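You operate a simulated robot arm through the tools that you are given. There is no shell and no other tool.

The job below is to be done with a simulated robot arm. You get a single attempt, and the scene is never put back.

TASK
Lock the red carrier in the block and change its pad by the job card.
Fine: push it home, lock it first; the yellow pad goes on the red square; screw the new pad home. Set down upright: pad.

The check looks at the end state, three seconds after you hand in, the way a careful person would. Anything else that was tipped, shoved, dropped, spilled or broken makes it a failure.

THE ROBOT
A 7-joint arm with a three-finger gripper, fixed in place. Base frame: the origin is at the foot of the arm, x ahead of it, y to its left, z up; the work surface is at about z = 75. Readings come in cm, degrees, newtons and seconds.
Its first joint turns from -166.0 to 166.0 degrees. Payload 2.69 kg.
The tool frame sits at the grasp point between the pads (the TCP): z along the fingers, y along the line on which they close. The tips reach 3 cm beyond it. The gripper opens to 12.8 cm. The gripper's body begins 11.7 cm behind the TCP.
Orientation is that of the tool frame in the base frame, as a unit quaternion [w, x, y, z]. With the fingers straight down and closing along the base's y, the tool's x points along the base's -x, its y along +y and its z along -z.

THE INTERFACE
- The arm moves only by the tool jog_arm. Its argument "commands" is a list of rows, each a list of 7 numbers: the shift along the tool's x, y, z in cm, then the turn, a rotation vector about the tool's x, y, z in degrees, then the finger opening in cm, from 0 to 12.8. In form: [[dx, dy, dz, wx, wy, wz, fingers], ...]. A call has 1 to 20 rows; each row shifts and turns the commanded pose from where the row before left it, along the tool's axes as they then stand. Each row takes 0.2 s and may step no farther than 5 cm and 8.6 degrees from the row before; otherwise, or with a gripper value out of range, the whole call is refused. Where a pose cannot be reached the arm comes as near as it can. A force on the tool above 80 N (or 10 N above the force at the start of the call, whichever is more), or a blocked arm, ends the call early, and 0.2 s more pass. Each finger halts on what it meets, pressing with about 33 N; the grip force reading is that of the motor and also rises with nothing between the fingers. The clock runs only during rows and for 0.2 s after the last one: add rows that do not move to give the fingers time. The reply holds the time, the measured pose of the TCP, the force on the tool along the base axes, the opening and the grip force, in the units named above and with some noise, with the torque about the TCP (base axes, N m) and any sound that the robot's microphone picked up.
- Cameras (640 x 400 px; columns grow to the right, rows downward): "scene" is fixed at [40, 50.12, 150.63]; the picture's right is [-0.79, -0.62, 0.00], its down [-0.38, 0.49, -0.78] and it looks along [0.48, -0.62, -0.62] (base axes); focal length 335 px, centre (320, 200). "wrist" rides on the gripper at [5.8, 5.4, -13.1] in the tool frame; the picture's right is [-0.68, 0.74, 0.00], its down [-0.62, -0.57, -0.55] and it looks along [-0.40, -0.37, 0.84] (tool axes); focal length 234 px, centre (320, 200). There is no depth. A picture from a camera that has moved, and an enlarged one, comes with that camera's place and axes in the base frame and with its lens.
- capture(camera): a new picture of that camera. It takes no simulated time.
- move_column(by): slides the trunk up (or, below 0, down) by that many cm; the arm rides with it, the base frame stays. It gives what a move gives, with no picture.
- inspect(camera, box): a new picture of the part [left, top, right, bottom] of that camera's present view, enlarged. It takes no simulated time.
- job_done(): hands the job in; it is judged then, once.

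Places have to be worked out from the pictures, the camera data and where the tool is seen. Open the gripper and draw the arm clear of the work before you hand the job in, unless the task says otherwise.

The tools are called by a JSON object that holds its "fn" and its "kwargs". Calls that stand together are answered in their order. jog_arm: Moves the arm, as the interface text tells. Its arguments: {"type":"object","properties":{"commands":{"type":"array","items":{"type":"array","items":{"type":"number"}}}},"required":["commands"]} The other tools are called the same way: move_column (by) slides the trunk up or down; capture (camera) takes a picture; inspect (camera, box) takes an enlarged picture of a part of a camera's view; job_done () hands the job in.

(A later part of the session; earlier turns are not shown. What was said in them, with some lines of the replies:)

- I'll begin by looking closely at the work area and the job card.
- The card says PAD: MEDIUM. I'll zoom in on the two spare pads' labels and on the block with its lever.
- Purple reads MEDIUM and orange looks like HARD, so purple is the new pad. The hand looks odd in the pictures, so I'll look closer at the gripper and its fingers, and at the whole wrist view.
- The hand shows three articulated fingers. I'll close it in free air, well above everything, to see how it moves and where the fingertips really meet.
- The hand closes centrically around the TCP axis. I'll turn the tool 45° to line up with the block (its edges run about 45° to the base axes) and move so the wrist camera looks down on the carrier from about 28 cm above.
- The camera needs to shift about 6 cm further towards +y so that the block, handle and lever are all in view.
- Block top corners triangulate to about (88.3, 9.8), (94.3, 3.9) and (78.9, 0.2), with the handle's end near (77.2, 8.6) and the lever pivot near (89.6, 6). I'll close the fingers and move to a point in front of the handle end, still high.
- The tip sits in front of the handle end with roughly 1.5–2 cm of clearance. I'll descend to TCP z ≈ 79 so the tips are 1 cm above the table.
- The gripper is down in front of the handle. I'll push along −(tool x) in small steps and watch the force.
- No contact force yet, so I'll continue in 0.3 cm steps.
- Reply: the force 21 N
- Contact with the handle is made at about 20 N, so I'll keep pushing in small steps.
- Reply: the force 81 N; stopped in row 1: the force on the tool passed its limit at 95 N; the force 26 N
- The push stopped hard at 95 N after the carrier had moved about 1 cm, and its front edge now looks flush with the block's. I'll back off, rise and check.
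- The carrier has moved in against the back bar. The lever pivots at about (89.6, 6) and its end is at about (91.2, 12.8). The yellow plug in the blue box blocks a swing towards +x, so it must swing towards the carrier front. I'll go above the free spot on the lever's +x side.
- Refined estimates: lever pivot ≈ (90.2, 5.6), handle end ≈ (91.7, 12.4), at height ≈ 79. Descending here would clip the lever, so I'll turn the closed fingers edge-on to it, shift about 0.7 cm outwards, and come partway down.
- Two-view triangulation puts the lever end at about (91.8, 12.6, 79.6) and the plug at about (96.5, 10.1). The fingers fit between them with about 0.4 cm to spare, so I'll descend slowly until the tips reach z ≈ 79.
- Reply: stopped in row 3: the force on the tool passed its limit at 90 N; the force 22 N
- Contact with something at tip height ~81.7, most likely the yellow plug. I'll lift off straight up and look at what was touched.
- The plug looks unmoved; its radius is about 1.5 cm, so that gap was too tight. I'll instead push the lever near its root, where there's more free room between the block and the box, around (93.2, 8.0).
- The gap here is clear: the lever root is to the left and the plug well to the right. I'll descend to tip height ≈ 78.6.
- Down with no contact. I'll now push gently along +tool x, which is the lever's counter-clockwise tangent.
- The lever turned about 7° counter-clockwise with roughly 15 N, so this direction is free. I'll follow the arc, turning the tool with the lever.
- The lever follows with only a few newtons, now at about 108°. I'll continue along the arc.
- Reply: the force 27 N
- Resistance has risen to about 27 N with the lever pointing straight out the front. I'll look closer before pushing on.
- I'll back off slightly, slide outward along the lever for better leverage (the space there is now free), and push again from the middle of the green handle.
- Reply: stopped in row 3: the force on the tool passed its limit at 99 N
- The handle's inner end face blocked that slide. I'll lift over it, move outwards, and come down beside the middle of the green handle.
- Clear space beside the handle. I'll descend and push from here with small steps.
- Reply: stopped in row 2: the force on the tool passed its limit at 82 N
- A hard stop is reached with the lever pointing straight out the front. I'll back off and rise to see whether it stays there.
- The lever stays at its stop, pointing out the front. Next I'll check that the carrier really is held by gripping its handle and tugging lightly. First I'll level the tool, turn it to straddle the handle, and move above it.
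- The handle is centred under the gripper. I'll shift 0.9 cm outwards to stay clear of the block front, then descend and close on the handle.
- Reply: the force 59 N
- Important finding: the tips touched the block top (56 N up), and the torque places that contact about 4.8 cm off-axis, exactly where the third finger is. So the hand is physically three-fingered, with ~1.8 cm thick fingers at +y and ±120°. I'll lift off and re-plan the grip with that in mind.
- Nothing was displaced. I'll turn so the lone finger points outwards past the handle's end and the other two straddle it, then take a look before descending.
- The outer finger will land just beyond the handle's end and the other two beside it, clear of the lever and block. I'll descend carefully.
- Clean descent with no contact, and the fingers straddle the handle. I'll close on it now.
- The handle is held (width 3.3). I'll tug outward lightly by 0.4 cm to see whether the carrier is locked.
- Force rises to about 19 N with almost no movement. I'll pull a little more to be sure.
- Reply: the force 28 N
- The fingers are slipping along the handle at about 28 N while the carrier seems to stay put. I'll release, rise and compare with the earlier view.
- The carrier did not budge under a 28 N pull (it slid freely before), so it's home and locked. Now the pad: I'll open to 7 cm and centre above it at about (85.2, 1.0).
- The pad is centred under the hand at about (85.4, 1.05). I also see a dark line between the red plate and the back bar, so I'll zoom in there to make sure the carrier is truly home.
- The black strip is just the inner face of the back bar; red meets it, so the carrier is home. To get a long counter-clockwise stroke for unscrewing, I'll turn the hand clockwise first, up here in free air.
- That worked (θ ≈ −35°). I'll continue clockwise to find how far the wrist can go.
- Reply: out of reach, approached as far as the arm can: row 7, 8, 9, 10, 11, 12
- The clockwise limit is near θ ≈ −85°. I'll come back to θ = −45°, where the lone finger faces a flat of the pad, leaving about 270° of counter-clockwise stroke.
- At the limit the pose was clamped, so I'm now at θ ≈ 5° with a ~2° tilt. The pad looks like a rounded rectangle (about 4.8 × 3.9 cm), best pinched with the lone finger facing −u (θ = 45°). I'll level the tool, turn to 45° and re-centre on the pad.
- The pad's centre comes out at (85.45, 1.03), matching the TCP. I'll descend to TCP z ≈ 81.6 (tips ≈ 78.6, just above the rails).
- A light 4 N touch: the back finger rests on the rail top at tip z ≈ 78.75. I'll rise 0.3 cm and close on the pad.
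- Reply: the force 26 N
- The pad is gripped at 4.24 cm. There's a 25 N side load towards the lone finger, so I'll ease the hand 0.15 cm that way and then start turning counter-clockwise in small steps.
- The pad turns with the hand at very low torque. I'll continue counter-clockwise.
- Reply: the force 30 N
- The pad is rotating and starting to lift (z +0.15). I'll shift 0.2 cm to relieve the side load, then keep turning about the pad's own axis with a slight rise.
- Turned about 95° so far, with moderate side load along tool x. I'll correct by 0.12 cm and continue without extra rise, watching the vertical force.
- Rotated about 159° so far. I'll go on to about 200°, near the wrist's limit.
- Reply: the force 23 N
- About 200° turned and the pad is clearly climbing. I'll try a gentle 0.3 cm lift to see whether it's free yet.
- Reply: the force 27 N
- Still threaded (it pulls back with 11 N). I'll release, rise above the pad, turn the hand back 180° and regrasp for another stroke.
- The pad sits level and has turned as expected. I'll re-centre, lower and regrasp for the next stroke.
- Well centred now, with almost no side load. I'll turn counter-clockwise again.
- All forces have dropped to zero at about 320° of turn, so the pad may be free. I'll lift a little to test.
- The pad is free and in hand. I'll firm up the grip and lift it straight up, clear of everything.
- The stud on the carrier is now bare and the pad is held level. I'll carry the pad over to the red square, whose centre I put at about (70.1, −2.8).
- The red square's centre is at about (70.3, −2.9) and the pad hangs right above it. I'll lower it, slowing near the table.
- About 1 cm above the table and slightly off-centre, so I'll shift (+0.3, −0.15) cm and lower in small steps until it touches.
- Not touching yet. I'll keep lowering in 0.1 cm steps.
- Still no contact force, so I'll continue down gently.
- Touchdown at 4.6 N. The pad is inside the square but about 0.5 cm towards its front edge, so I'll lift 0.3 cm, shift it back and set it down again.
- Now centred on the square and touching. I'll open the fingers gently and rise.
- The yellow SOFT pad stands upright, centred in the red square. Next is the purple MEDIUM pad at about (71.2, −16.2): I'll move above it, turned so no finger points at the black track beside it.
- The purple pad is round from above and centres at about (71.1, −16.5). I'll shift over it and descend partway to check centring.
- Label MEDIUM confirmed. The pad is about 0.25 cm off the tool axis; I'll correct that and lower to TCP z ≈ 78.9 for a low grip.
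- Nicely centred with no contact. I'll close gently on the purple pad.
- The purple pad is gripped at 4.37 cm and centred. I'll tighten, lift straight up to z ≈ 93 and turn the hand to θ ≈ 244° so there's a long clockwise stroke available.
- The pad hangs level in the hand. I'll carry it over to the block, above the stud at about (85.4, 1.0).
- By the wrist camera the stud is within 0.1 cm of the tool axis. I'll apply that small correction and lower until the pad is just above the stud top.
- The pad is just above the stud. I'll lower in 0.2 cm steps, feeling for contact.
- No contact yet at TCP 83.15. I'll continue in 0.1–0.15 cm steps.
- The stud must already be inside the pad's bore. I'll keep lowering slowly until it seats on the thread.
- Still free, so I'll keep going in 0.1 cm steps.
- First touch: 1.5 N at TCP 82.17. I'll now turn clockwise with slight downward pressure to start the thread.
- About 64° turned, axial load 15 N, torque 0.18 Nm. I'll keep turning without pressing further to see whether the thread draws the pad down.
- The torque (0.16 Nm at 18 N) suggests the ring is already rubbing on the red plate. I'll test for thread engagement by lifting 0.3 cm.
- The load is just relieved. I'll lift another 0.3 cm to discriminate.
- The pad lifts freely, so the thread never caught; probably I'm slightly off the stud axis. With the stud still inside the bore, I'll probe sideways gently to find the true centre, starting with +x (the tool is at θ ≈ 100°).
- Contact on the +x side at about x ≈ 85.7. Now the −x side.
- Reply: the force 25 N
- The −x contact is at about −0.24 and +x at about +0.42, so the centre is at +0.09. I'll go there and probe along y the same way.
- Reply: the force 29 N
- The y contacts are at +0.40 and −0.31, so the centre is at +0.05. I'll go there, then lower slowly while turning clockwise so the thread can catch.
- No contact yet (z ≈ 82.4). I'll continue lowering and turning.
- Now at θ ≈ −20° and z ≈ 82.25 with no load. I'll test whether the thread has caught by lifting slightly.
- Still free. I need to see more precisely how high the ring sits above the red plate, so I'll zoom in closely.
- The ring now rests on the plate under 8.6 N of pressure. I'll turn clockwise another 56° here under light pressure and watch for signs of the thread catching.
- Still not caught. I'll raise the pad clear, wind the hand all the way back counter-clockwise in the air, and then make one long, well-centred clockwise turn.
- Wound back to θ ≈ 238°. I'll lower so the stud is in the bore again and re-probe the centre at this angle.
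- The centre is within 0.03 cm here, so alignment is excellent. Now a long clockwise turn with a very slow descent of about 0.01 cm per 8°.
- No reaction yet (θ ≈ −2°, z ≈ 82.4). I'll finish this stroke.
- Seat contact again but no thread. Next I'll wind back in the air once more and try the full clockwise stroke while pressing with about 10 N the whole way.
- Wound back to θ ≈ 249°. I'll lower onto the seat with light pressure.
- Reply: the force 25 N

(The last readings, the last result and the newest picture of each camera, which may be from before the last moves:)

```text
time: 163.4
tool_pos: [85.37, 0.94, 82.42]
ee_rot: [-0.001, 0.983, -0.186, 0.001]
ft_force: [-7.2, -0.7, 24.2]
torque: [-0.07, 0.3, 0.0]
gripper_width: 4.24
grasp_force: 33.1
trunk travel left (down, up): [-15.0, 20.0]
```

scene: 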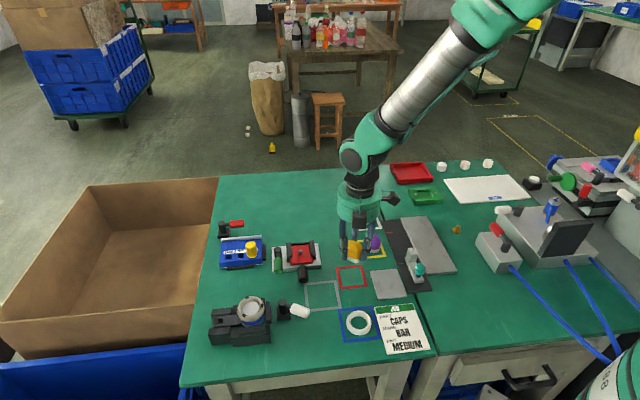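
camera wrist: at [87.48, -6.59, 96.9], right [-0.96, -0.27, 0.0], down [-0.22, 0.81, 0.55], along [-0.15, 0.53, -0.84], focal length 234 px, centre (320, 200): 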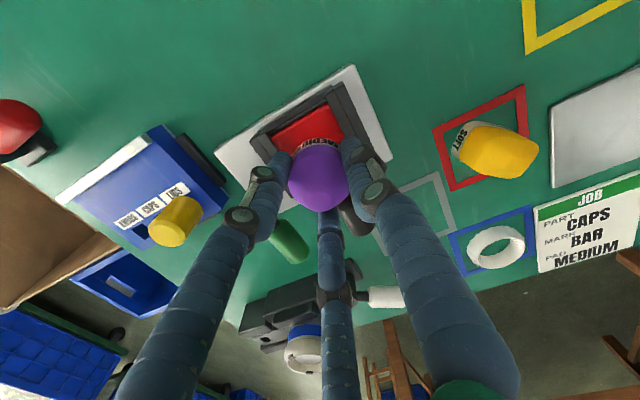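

Contact came earlier this time (24 N at z 82.42), so this may be the thread start. I'll turn clockwise now and watch the axial force.

{"fn": "jog_arm", "kwargs": {"commands": [[0, 0, 0, 0, 0, 8, 1], [0, 0, 0, 0, 0, 8, 1], [0, 0, 0, 0, 0, 8, 1]]}}

{"fn": "jog_arm", "kwargs": {"commands": [[0, 0, 0, 0, 0, 8, 1], [0, 0, 0, 0, 0, 8, 1], [0, 0, 0, 0, 0, 8, 1], [0, 0, 0, 0, 0, 8, 1]]}}

{"fn": "inspect", "kwargs": {"camera": "scene", "box": [296, 246, 324, 266]}}

```text
time: 164.2
tool_pos: [85.33, 1.05, 82.31]
ee_rot: [-0.002, 0.922, -0.387, 0.001]
ft_force: [-0.2, 0.7, 24.2]
torque: [-0.08, -0.04, 0.01]
gripper_width: 4.21
grasp_force: 33.2
trunk travel left (down, up): [-15.0, 20.0]
```

```text
time: 165.2
tool_pos: [85.38, 0.87, 82.27]
ee_rot: [-0.001, 0.78, -0.626, 0.001]
ft_force: [4.7, -1.5, 24.3]
torque: [-0.1, -0.23, -0.02]
gripper_width: 4.24
grasp_force: 33.0
trunk travel left (down, up): [-15.0, 20.0]
```

```text
16.00 times, centred on (310, 256) of scene
camera zoom: at [40.0, 50.12, 150.63], right [-0.79, -0.62, 0.0], down [-0.38, 0.49, -0.78], along [0.48, -0.62, -0.62], focal length 5361 px, centre (480, -696)
```

zoom: 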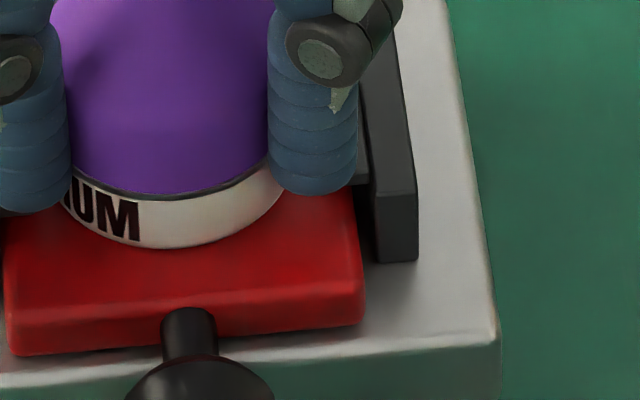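

Different behaviour now: 24 N axial but zero friction torque, and the ring sits slightly above the seat. I'll test by easing upward 0.35 cm.

{"fn": "jog_arm", "kwargs": {"commands": [[0, 0, -0.15, 0, 0, 0, 1], [0, 0, -0.1, 0, 0, 0, 1], [0, 0, 0, 0, 0, 0, 1]]}}

{"fn": "jog_arm", "kwargs": {"commands": [[0, 0, -0.1, 0, 0, 0, 1], [0, 0, 0, 0, 0, 0, 1]]}}

```text
time: 166.0
tool_pos: [85.49, 0.9, 82.31]
ee_rot: [0.0, 0.78, -0.626, -0.001]
ft_force: [11.3, -3.2, 10.6]
torque: [-0.11, -0.39, -0.04]
gripper_width: 4.21
grasp_force: 32.9
trunk travel left (down, up): [-15.0, 20.0]
```

```text
time: 166.6
tool_pos: [85.42, 1.03, 82.47]
ee_rot: [0.001, 0.78, -0.626, -0.001]
ft_force: [13.4, -1.2, 3.2]
torque: [-0.04, -0.45, 0.0]
gripper_width: 4.23
grasp_force: 33.5
trunk travel left (down, up): [-15.0, 20.0]
```

A side force with the load nearly gone suggests the pad is being held on the stud. I'll lift a bit more to confirm.

{"fn": "jog_arm", "kwargs": {"commands": [[0, 0, -0.1, 0, 0, 0, 1], [0, 0, -0.1, 0, 0, 0, 1], [0, 0, 0, 0, 0, 0, 1]]}}

{"fn": "inspect", "kwargs": {"camera": "scene", "box": [296, 246, 324, 266]}}

```text
time: 167.4
tool_pos: [85.31, 0.88, 82.63]
ee_rot: [0.0, 0.78, -0.626, -0.001]
ft_force: [13.7, 0.9, -7.5]
torque: [0.09, -0.38, 0.01]
gripper_width: 4.25
grasp_force: 32.3
trunk travel left (down, up): [-15.0, 20.0]
```

```text
16.00 times, centred on (310, 256) of scene
camera zoom: at [40.0, 50.12, 150.63], right [-0.79, -0.62, 0.0], down [-0.38, 0.49, -0.78], along [0.48, -0.62, -0.62], focal length 5361 px, centre (480, -696)
```

zoom: 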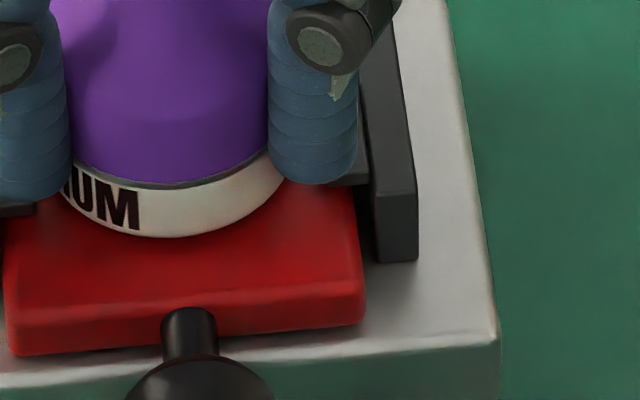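

It now resists lifting (−7.5 N) and stays centred on the stud, so the thread has caught, at just the height where the old pad came free. I'll return to neutral height, relieve the side load, and keep turning clockwise with a matching descent.

{"fn": "jog_arm", "kwargs": {"commands": [[0.03, -0.12, 0.1, 0, 0, 0, 1], [0, 0, 0.02, 0, 0, 0, 1], [0, 0, 0, 0, 0, 0, 1]]}}

{"fn": "jog_arm", "kwargs": {"commands": [[0, 0, 0.008, 0, 0, 8, 1], [0, 0, 0.008, 0, 0, 8, 1], [0, 0, 0.008, 0, 0, 8, 1], [0, 0, 0.008, 0, 0, 8, 1], [0, 0, 0.008, 0, 0, 8, 1]]}}

{"fn": "inspect", "kwargs": {"camera": "scene", "box": [296, 246, 324, 266]}}

```text
time: 168.2
tool_pos: [85.42, 1.02, 82.51]
ee_rot: [0.001, 0.78, -0.626, -0.001]
ft_force: [-4.1, -0.8, 0.1]
torque: [0.02, 0.24, 0.01]
gripper_width: 4.25
grasp_force: 33.0
trunk travel left (down, up): [-15.0, 20.0]
```

```text
time: 169.4
tool_pos: [85.38, 1.06, 82.4]
ee_rot: [-0.001, -0.518, 0.855, 0.0]
ft_force: [-11.3, 0.6, -3.8]
torque: [0.07, 0.38, -0.02]
gripper_width: 4.25
grasp_force: 33.1
trunk travel left (down, up): [-15.0, 20.0]
```

```text
16.00 times, centred on (310, 256) of scene
camera zoom: at [40.0, 50.12, 150.63], right [-0.79, -0.62, 0.0], down [-0.38, 0.49, -0.78], along [0.48, -0.62, -0.62], focal length 5361 px, centre (480, -696)
```

zoom: 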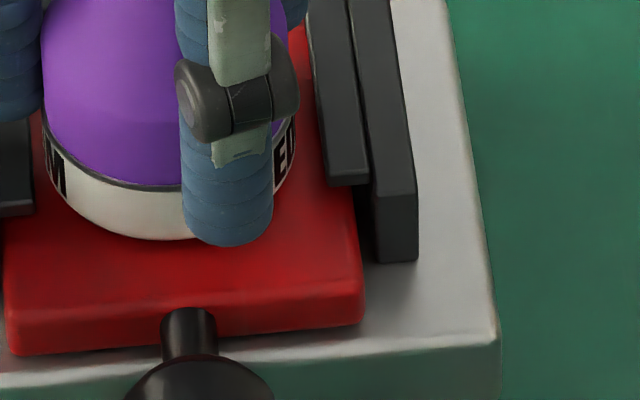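

The thread is drawing the pad down (−3.8 N). I'll follow it a bit faster and correct the side load.

{"fn": "jog_arm", "kwargs": {"commands": [[0.046, 0.089, 0.04, 0, 0, 0, 1], [0, 0, 0.012, 0, 0, 8, 1], [0, 0, 0.012, 0, 0, 8, 1], [0, 0, 0.012, 0, 0, 8, 1], [0, 0, 0.012, 0, 0, 8, 1], [0, 0, 0.012, 0, 0, 8, 1]]}}

{"fn": "jog_arm", "kwargs": {"commands": [[0, 0, 0.01, 0, 0, 8, 1], [0, 0, 0.01, 0, 0, 8, 1], [0, 0, 0.01, 0, 0, 8, 1], [0, 0, 0.01, 0, 0, 8, 1], [0, 0, 0.01, 0, 0, 8, 1]]}}

{"fn": "inspect", "kwargs": {"camera": "scene", "box": [296, 246, 324, 266]}}

```text
time: 170.8
tool_pos: [85.45, 0.96, 82.44]
ee_rot: [0.0, -0.195, 0.981, 0.0]
ft_force: [-2.9, -0.8, -2.7]
torque: [-0.03, 0.02, 0.0]
gripper_width: 4.25
grasp_force: 32.9
trunk travel left (down, up): [-15.0, 20.0]
```

```text
time: 172.0
tool_pos: [85.35, 0.94, 82.35]
ee_rot: [0.0, 0.154, 0.988, 0.0]
ft_force: [0.2, -2.2, -0.2]
torque: [-0.04, -0.05, 0.01]
gripper_width: 4.26
grasp_force: 33.2
trunk travel left (down, up): [-15.0, 20.0]
```

```text
16.00 times, centred on (310, 256) of scene
camera zoom: at [40.0, 50.12, 150.63], right [-0.79, -0.62, 0.0], down [-0.38, 0.49, -0.78], along [0.48, -0.62, -0.62], focal length 5361 px, centre (480, -696)
```

zoom: 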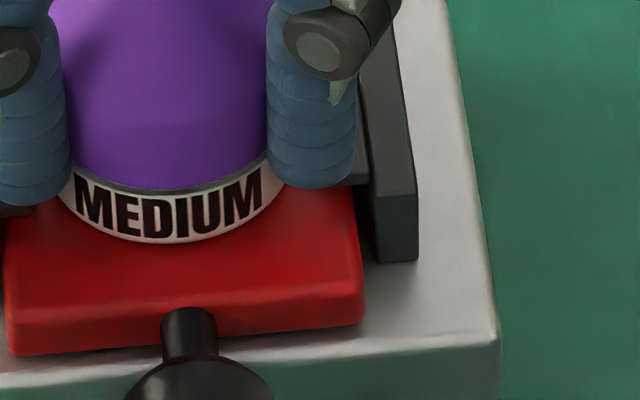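

Forces are balanced and the pad is being drawn down at roughly 0.5 cm per turn. I'll continue clockwise.

{"fn": "jog_arm", "kwargs": {"commands": [[0, 0, 0.01, 0, 0, 8, 1], [0, 0, 0.01, 0, 0, 8, 1], [0, 0, 0.01, 0, 0, 8, 1], [0, 0, 0.01, 0, 0, 8, 1], [0, 0, 0.01, 0, 0, 8, 1]]}}

{"fn": "jog_arm", "kwargs": {"commands": [[0, 0, 0.01, 0, 0, 8, 1], [0, 0, 0.01, 0, 0, 8, 1], [0, 0, 0.01, 0, 0, 8, 1], [0, 0, 0.01, 0, 0, 8, 1]]}}

{"fn": "inspect", "kwargs": {"camera": "scene", "box": [296, 246, 324, 266]}}

```text
time: 173.2
tool_pos: [85.44, 0.92, 82.42]
ee_rot: [0.0, 0.482, 0.876, 0.0]
ft_force: [1.1, 0.3, 0.0]
torque: [0.03, -0.08, 0.0]
gripper_width: 4.25
grasp_force: 33.1
trunk travel left (down, up): [-15.0, 20.0]
```

```text
time: 174.2
tool_pos: [85.44, 0.94, 82.2]
ee_rot: [0.0, 0.705, 0.71, 0.0]
ft_force: [1.3, -1.0, 1.4]
torque: [-0.06, -0.08, 0.0]
gripper_width: 4.23
grasp_force: 33.9
trunk travel left (down, up): [-15.0, 20.0]
```

```text
16.00 times, centred on (310, 256) of scene
camera zoom: at [40.0, 50.12, 150.63], right [-0.79, -0.62, 0.0], down [-0.38, 0.49, -0.78], along [0.48, -0.62, -0.62], focal length 5361 px, centre (480, -696)
```

zoom: 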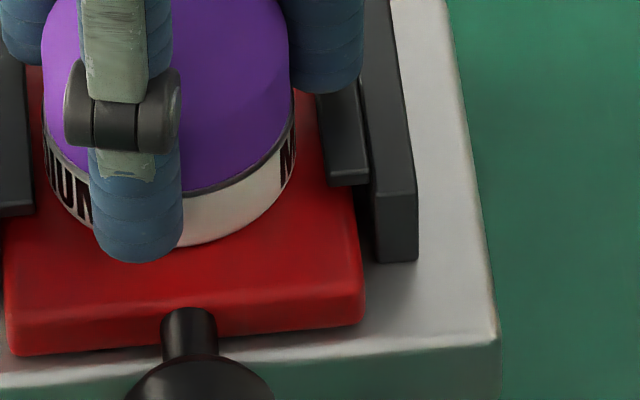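

Turned about 248° since the catch, with forces still balanced. I'll use the rest of this stroke.

{"fn": "jog_arm", "kwargs": {"commands": [[0, 0, 0.008, 0, 0, 8, 1], [0, 0, 0.008, 0, 0, 8, 1], [0, 0, 0.008, 0, 0, 8, 1], [0, 0, 0.008, 0, 0, 8, 1], [0, 0, 0.008, 0, 0, 8, 1]]}}

{"fn": "jog_arm", "kwargs": {"commands": [[0, 0, 0.005, 0, 0, 8, 1], [0, 0, 0.005, 0, 0, 8, 1], [0, 0, 0.005, 0, 0, 8, 1], [0, 0, 0.005, 0, 0, 8, 1]]}}

{"fn": "inspect", "kwargs": {"camera": "scene", "box": [296, 246, 324, 266]}}

```text
time: 175.4
tool_pos: [85.51, 0.99, 82.31]
ee_rot: [0.0, 0.905, 0.426, 0.0]
ft_force: [2.1, -2.9, 3.3]
torque: [-0.03, -0.08, 0.86]
gripper_width: 4.28
grasp_force: 32.8
trunk travel left (down, up): [-15.0, 20.0]
```

```text
time: 176.4
tool_pos: [85.42, 0.89, 82.3]
ee_rot: [0.0, 0.987, 0.159, 0.0]
ft_force: [0.2, -2.9, 4.3]
torque: [-0.1, 0.05, 1.69]
gripper_width: 4.27
grasp_force: 32.8
trunk travel left (down, up): [-15.0, 20.0]
```

```text
16.00 times, centred on (310, 256) of scene
camera zoom: at [40.0, 50.12, 150.63], right [-0.79, -0.62, 0.0], down [-0.38, 0.49, -0.78], along [0.48, -0.62, -0.62], focal length 5361 px, centre (480, -696)
```

zoom: 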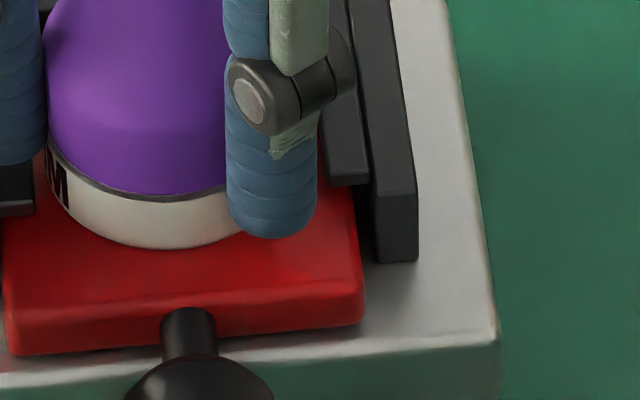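

Torque has shot up to 1.7 Nm while the axial load stays small, so the pad has hit its stop: screwed home. I'll open the fingers (any stored twist only tightens it) and rise clear.

{"fn": "jog_arm", "kwargs": {"commands": [[0, 0, 0, 0, 0, 0, 1], [0, 0, 0, 0, 0, 0, 4.8], [0, 0, 0, 0, 0, 0, 5.8], [0, 0, 0, 0, 0, 0, 6.5], [0, 0, 0, 0, 0, 0, 6.5], [0, 0, -1, 0, 0, 0, 6.5], [0, 0, -3, 0, 0, 0, 6.5], [0, 0, -4, 0, 0, 0, 6.5], [0, 0, -4, 0, 0, 0, 6.5], [0, 0, 0, 0, 0, 0, 6.5]]}}

{"fn": "inspect", "kwargs": {"camera": "scene", "box": [282, 225, 330, 267]}}

{"fn": "inspect", "kwargs": {"camera": "scene", "box": [296, 246, 324, 266]}}

{"fn": "capture", "kwargs": {"camera": "wrist"}}

```text
time: 178.6
tool_pos: [85.43, 0.94, 94.21]
ee_rot: [-0.001, 0.987, 0.161, 0.0]
ft_force: [0.7, 0.1, 0.0]
torque: [0.0, 0.0, 0.0]
gripper_width: 6.51
grasp_force: 0.1
trunk travel left (down, up): [-15.0, 20.0]
```

```text
9.52 times, centred on (306, 246) of scene
camera zoom: at [40.0, 50.12, 150.63], right [-0.79, -0.62, 0.0], down [-0.38, 0.49, -0.78], along [0.48, -0.62, -0.62], focal length 3191 px, centre (453, -238)
```

zoom: 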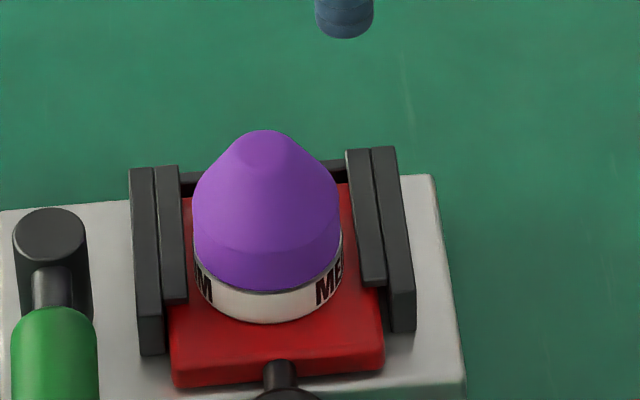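

```text
16.00 times, centred on (310, 256) of scene
camera zoom: at [40.0, 50.12, 150.63], right [-0.79, -0.62, 0.0], down [-0.38, 0.49, -0.78], along [0.48, -0.62, -0.62], focal length 5361 px, centre (480, -696)
```

zoom: 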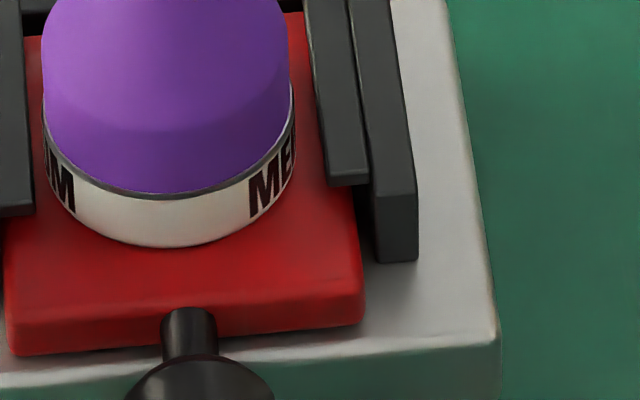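

```text
taken
camera wrist: at [92.61, -2.22, 107.49], right [-0.41, -0.91, 0.0], down [-0.76, 0.34, 0.55], along [-0.5, 0.22, -0.84], focal length 234 px, centre (320, 200)
```

wrist: 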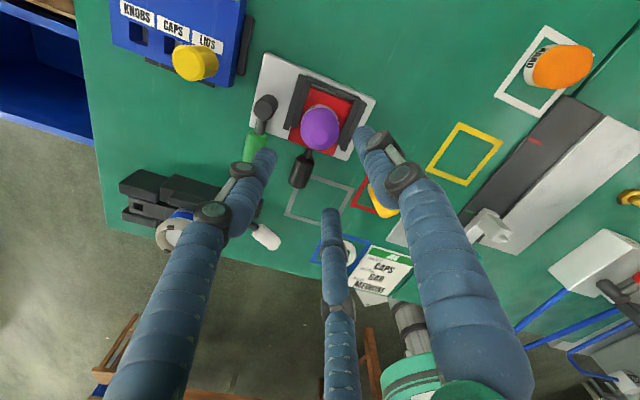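

The purple pad sits level on the carrier at the same height the old one had. I'll raise the arm and draw it back towards its starting place, then check everything before handing in.

{"fn": "jog_arm", "kwargs": {"commands": [[0, 0, -4.5, 0, 0, 0, 6.5], [0, 0, -4.5, 0, 0, 0, 6.5], [0, 0, -4.5, 0, 0, 0, 6.5], [0, 0, -4.5, 0, 0, 0, 6.5], [-3.36, -1.63, 0, 0, 0, 0, 9], [-3.36, -1.63, 0, 0, 0, 0, 9], [-3.36, -1.63, 0, 0, 0, 0, 9], [-3.36, -1.63, 0, 0, 0, 0, 9], [0, 0, 0, 0, 0, 0, 9]]}}

{"fn": "capture", "kwargs": {"camera": "scene"}}

{"fn": "inspect", "kwargs": {"camera": "scene", "box": [210, 210, 410, 330]}}

{"fn": "inspect", "kwargs": {"camera": "scene", "box": [250, 220, 330, 290]}}

{"fn": "inspect", "kwargs": {"camera": "scene", "box": [320, 220, 400, 300]}}

```text
time: 180.6
tool_pos: [70.48, 3.15, 112.23]
ee_rot: [-0.001, 0.987, 0.16, 0.001]
ft_force: [-1.2, 0.8, 1.4]
torque: [-0.03, -0.06, 0.0]
gripper_width: 9.01
grasp_force: 0.1
trunk travel left (down, up): [-15.0, 20.0]
```

```text
taken
```

scene: 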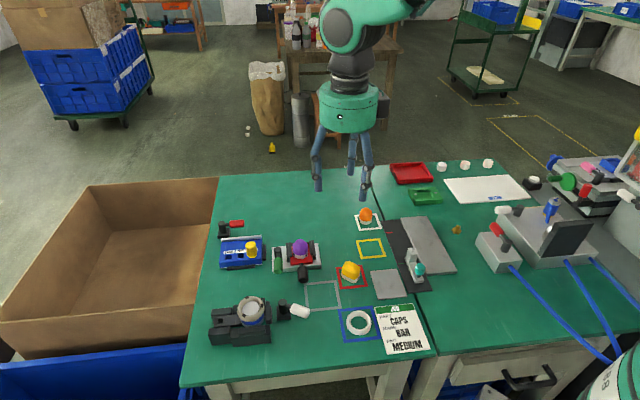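

```text
3.20 times, centred on (310, 270) of scene
camera zoom: at [40.0, 50.12, 150.63], right [-0.79, -0.62, 0.0], down [-0.38, 0.49, -0.78], along [0.48, -0.62, -0.62], focal length 1072 px, centre (352, -24)
```

zoom: 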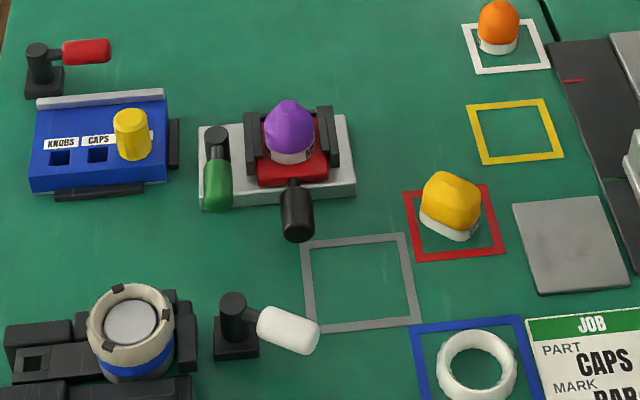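

```text
5.71 times, centred on (290, 255) of scene
camera zoom: at [40.0, 50.12, 150.63], right [-0.79, -0.62, 0.0], down [-0.38, 0.49, -0.78], along [0.48, -0.62, -0.62], focal length 1915 px, centre (491, -114)
```

zoom: 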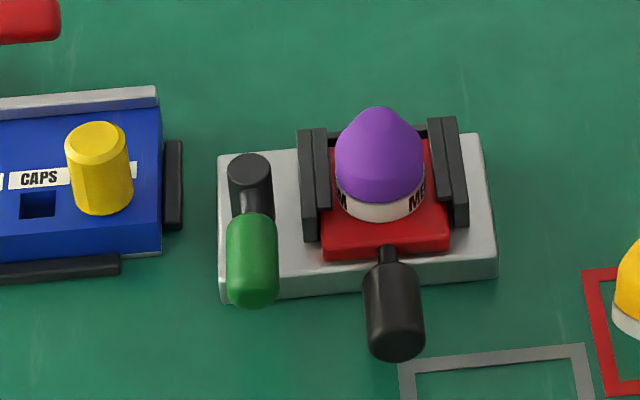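

```text
5.00 times, centred on (360, 260) of scene
camera zoom: at [40.0, 50.12, 150.63], right [-0.79, -0.62, 0.0], down [-0.38, 0.49, -0.78], along [0.48, -0.62, -0.62], focal length 1675 px, centre (120, -100)
```

zoom: 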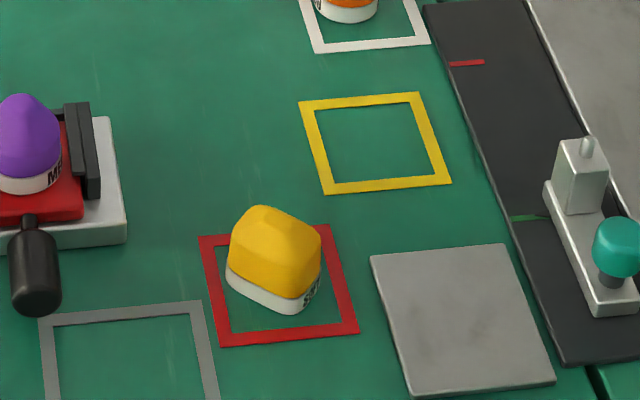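

Everything checks out in the pictures:
- **Carrier:** it is home, with the green lever at its stop.
- **MEDIUM pad:** it sits level and tight on the carrier.
- **SOFT pad:** the yellow pad stands upright inside the red square.
- **Everything else:** the plug, orange pad, ring and other parts are where they were.

The gripper is open and clear, so I'm handing in the job.

{"fn": "job_done", "kwargs": {}}

```text
The job is handed in.
```

The pad is changed and I've handed the job in; the result of the check hasn't come back.

- **Carrier:** it is pushed home, and the green lever is turned until it stops, pointing straight out the front. The carrier didn't move under a pull of about 28 N, though it had slid freely before.
- **Old pad:** the yellow SOFT pad is unscrewed and stands upright inside the red square.
- **New pad:** the purple MEDIUM pad, as the job card asks, is screwed onto the carrier. The turning torque rose to about 1.7 Nm at the end, so I take it to be fully home.

Three contacts along the way were harder than planned:

- **Yellow plug:** I pressed on the plug in the blue box with about 90 N while reaching for the lever.
- **Lever handle:** I pushed on the inner end of its green handle with about 99 N.
- **Block:** the third finger came down on top of it with about 56 N.

In the pictures taken afterwards, nothing looks moved or damaged by these.

The hand turned out to have three fingers, not the two described. The new pad's thread only caught after several tries. The gripper is open and the arm is clear of the work.
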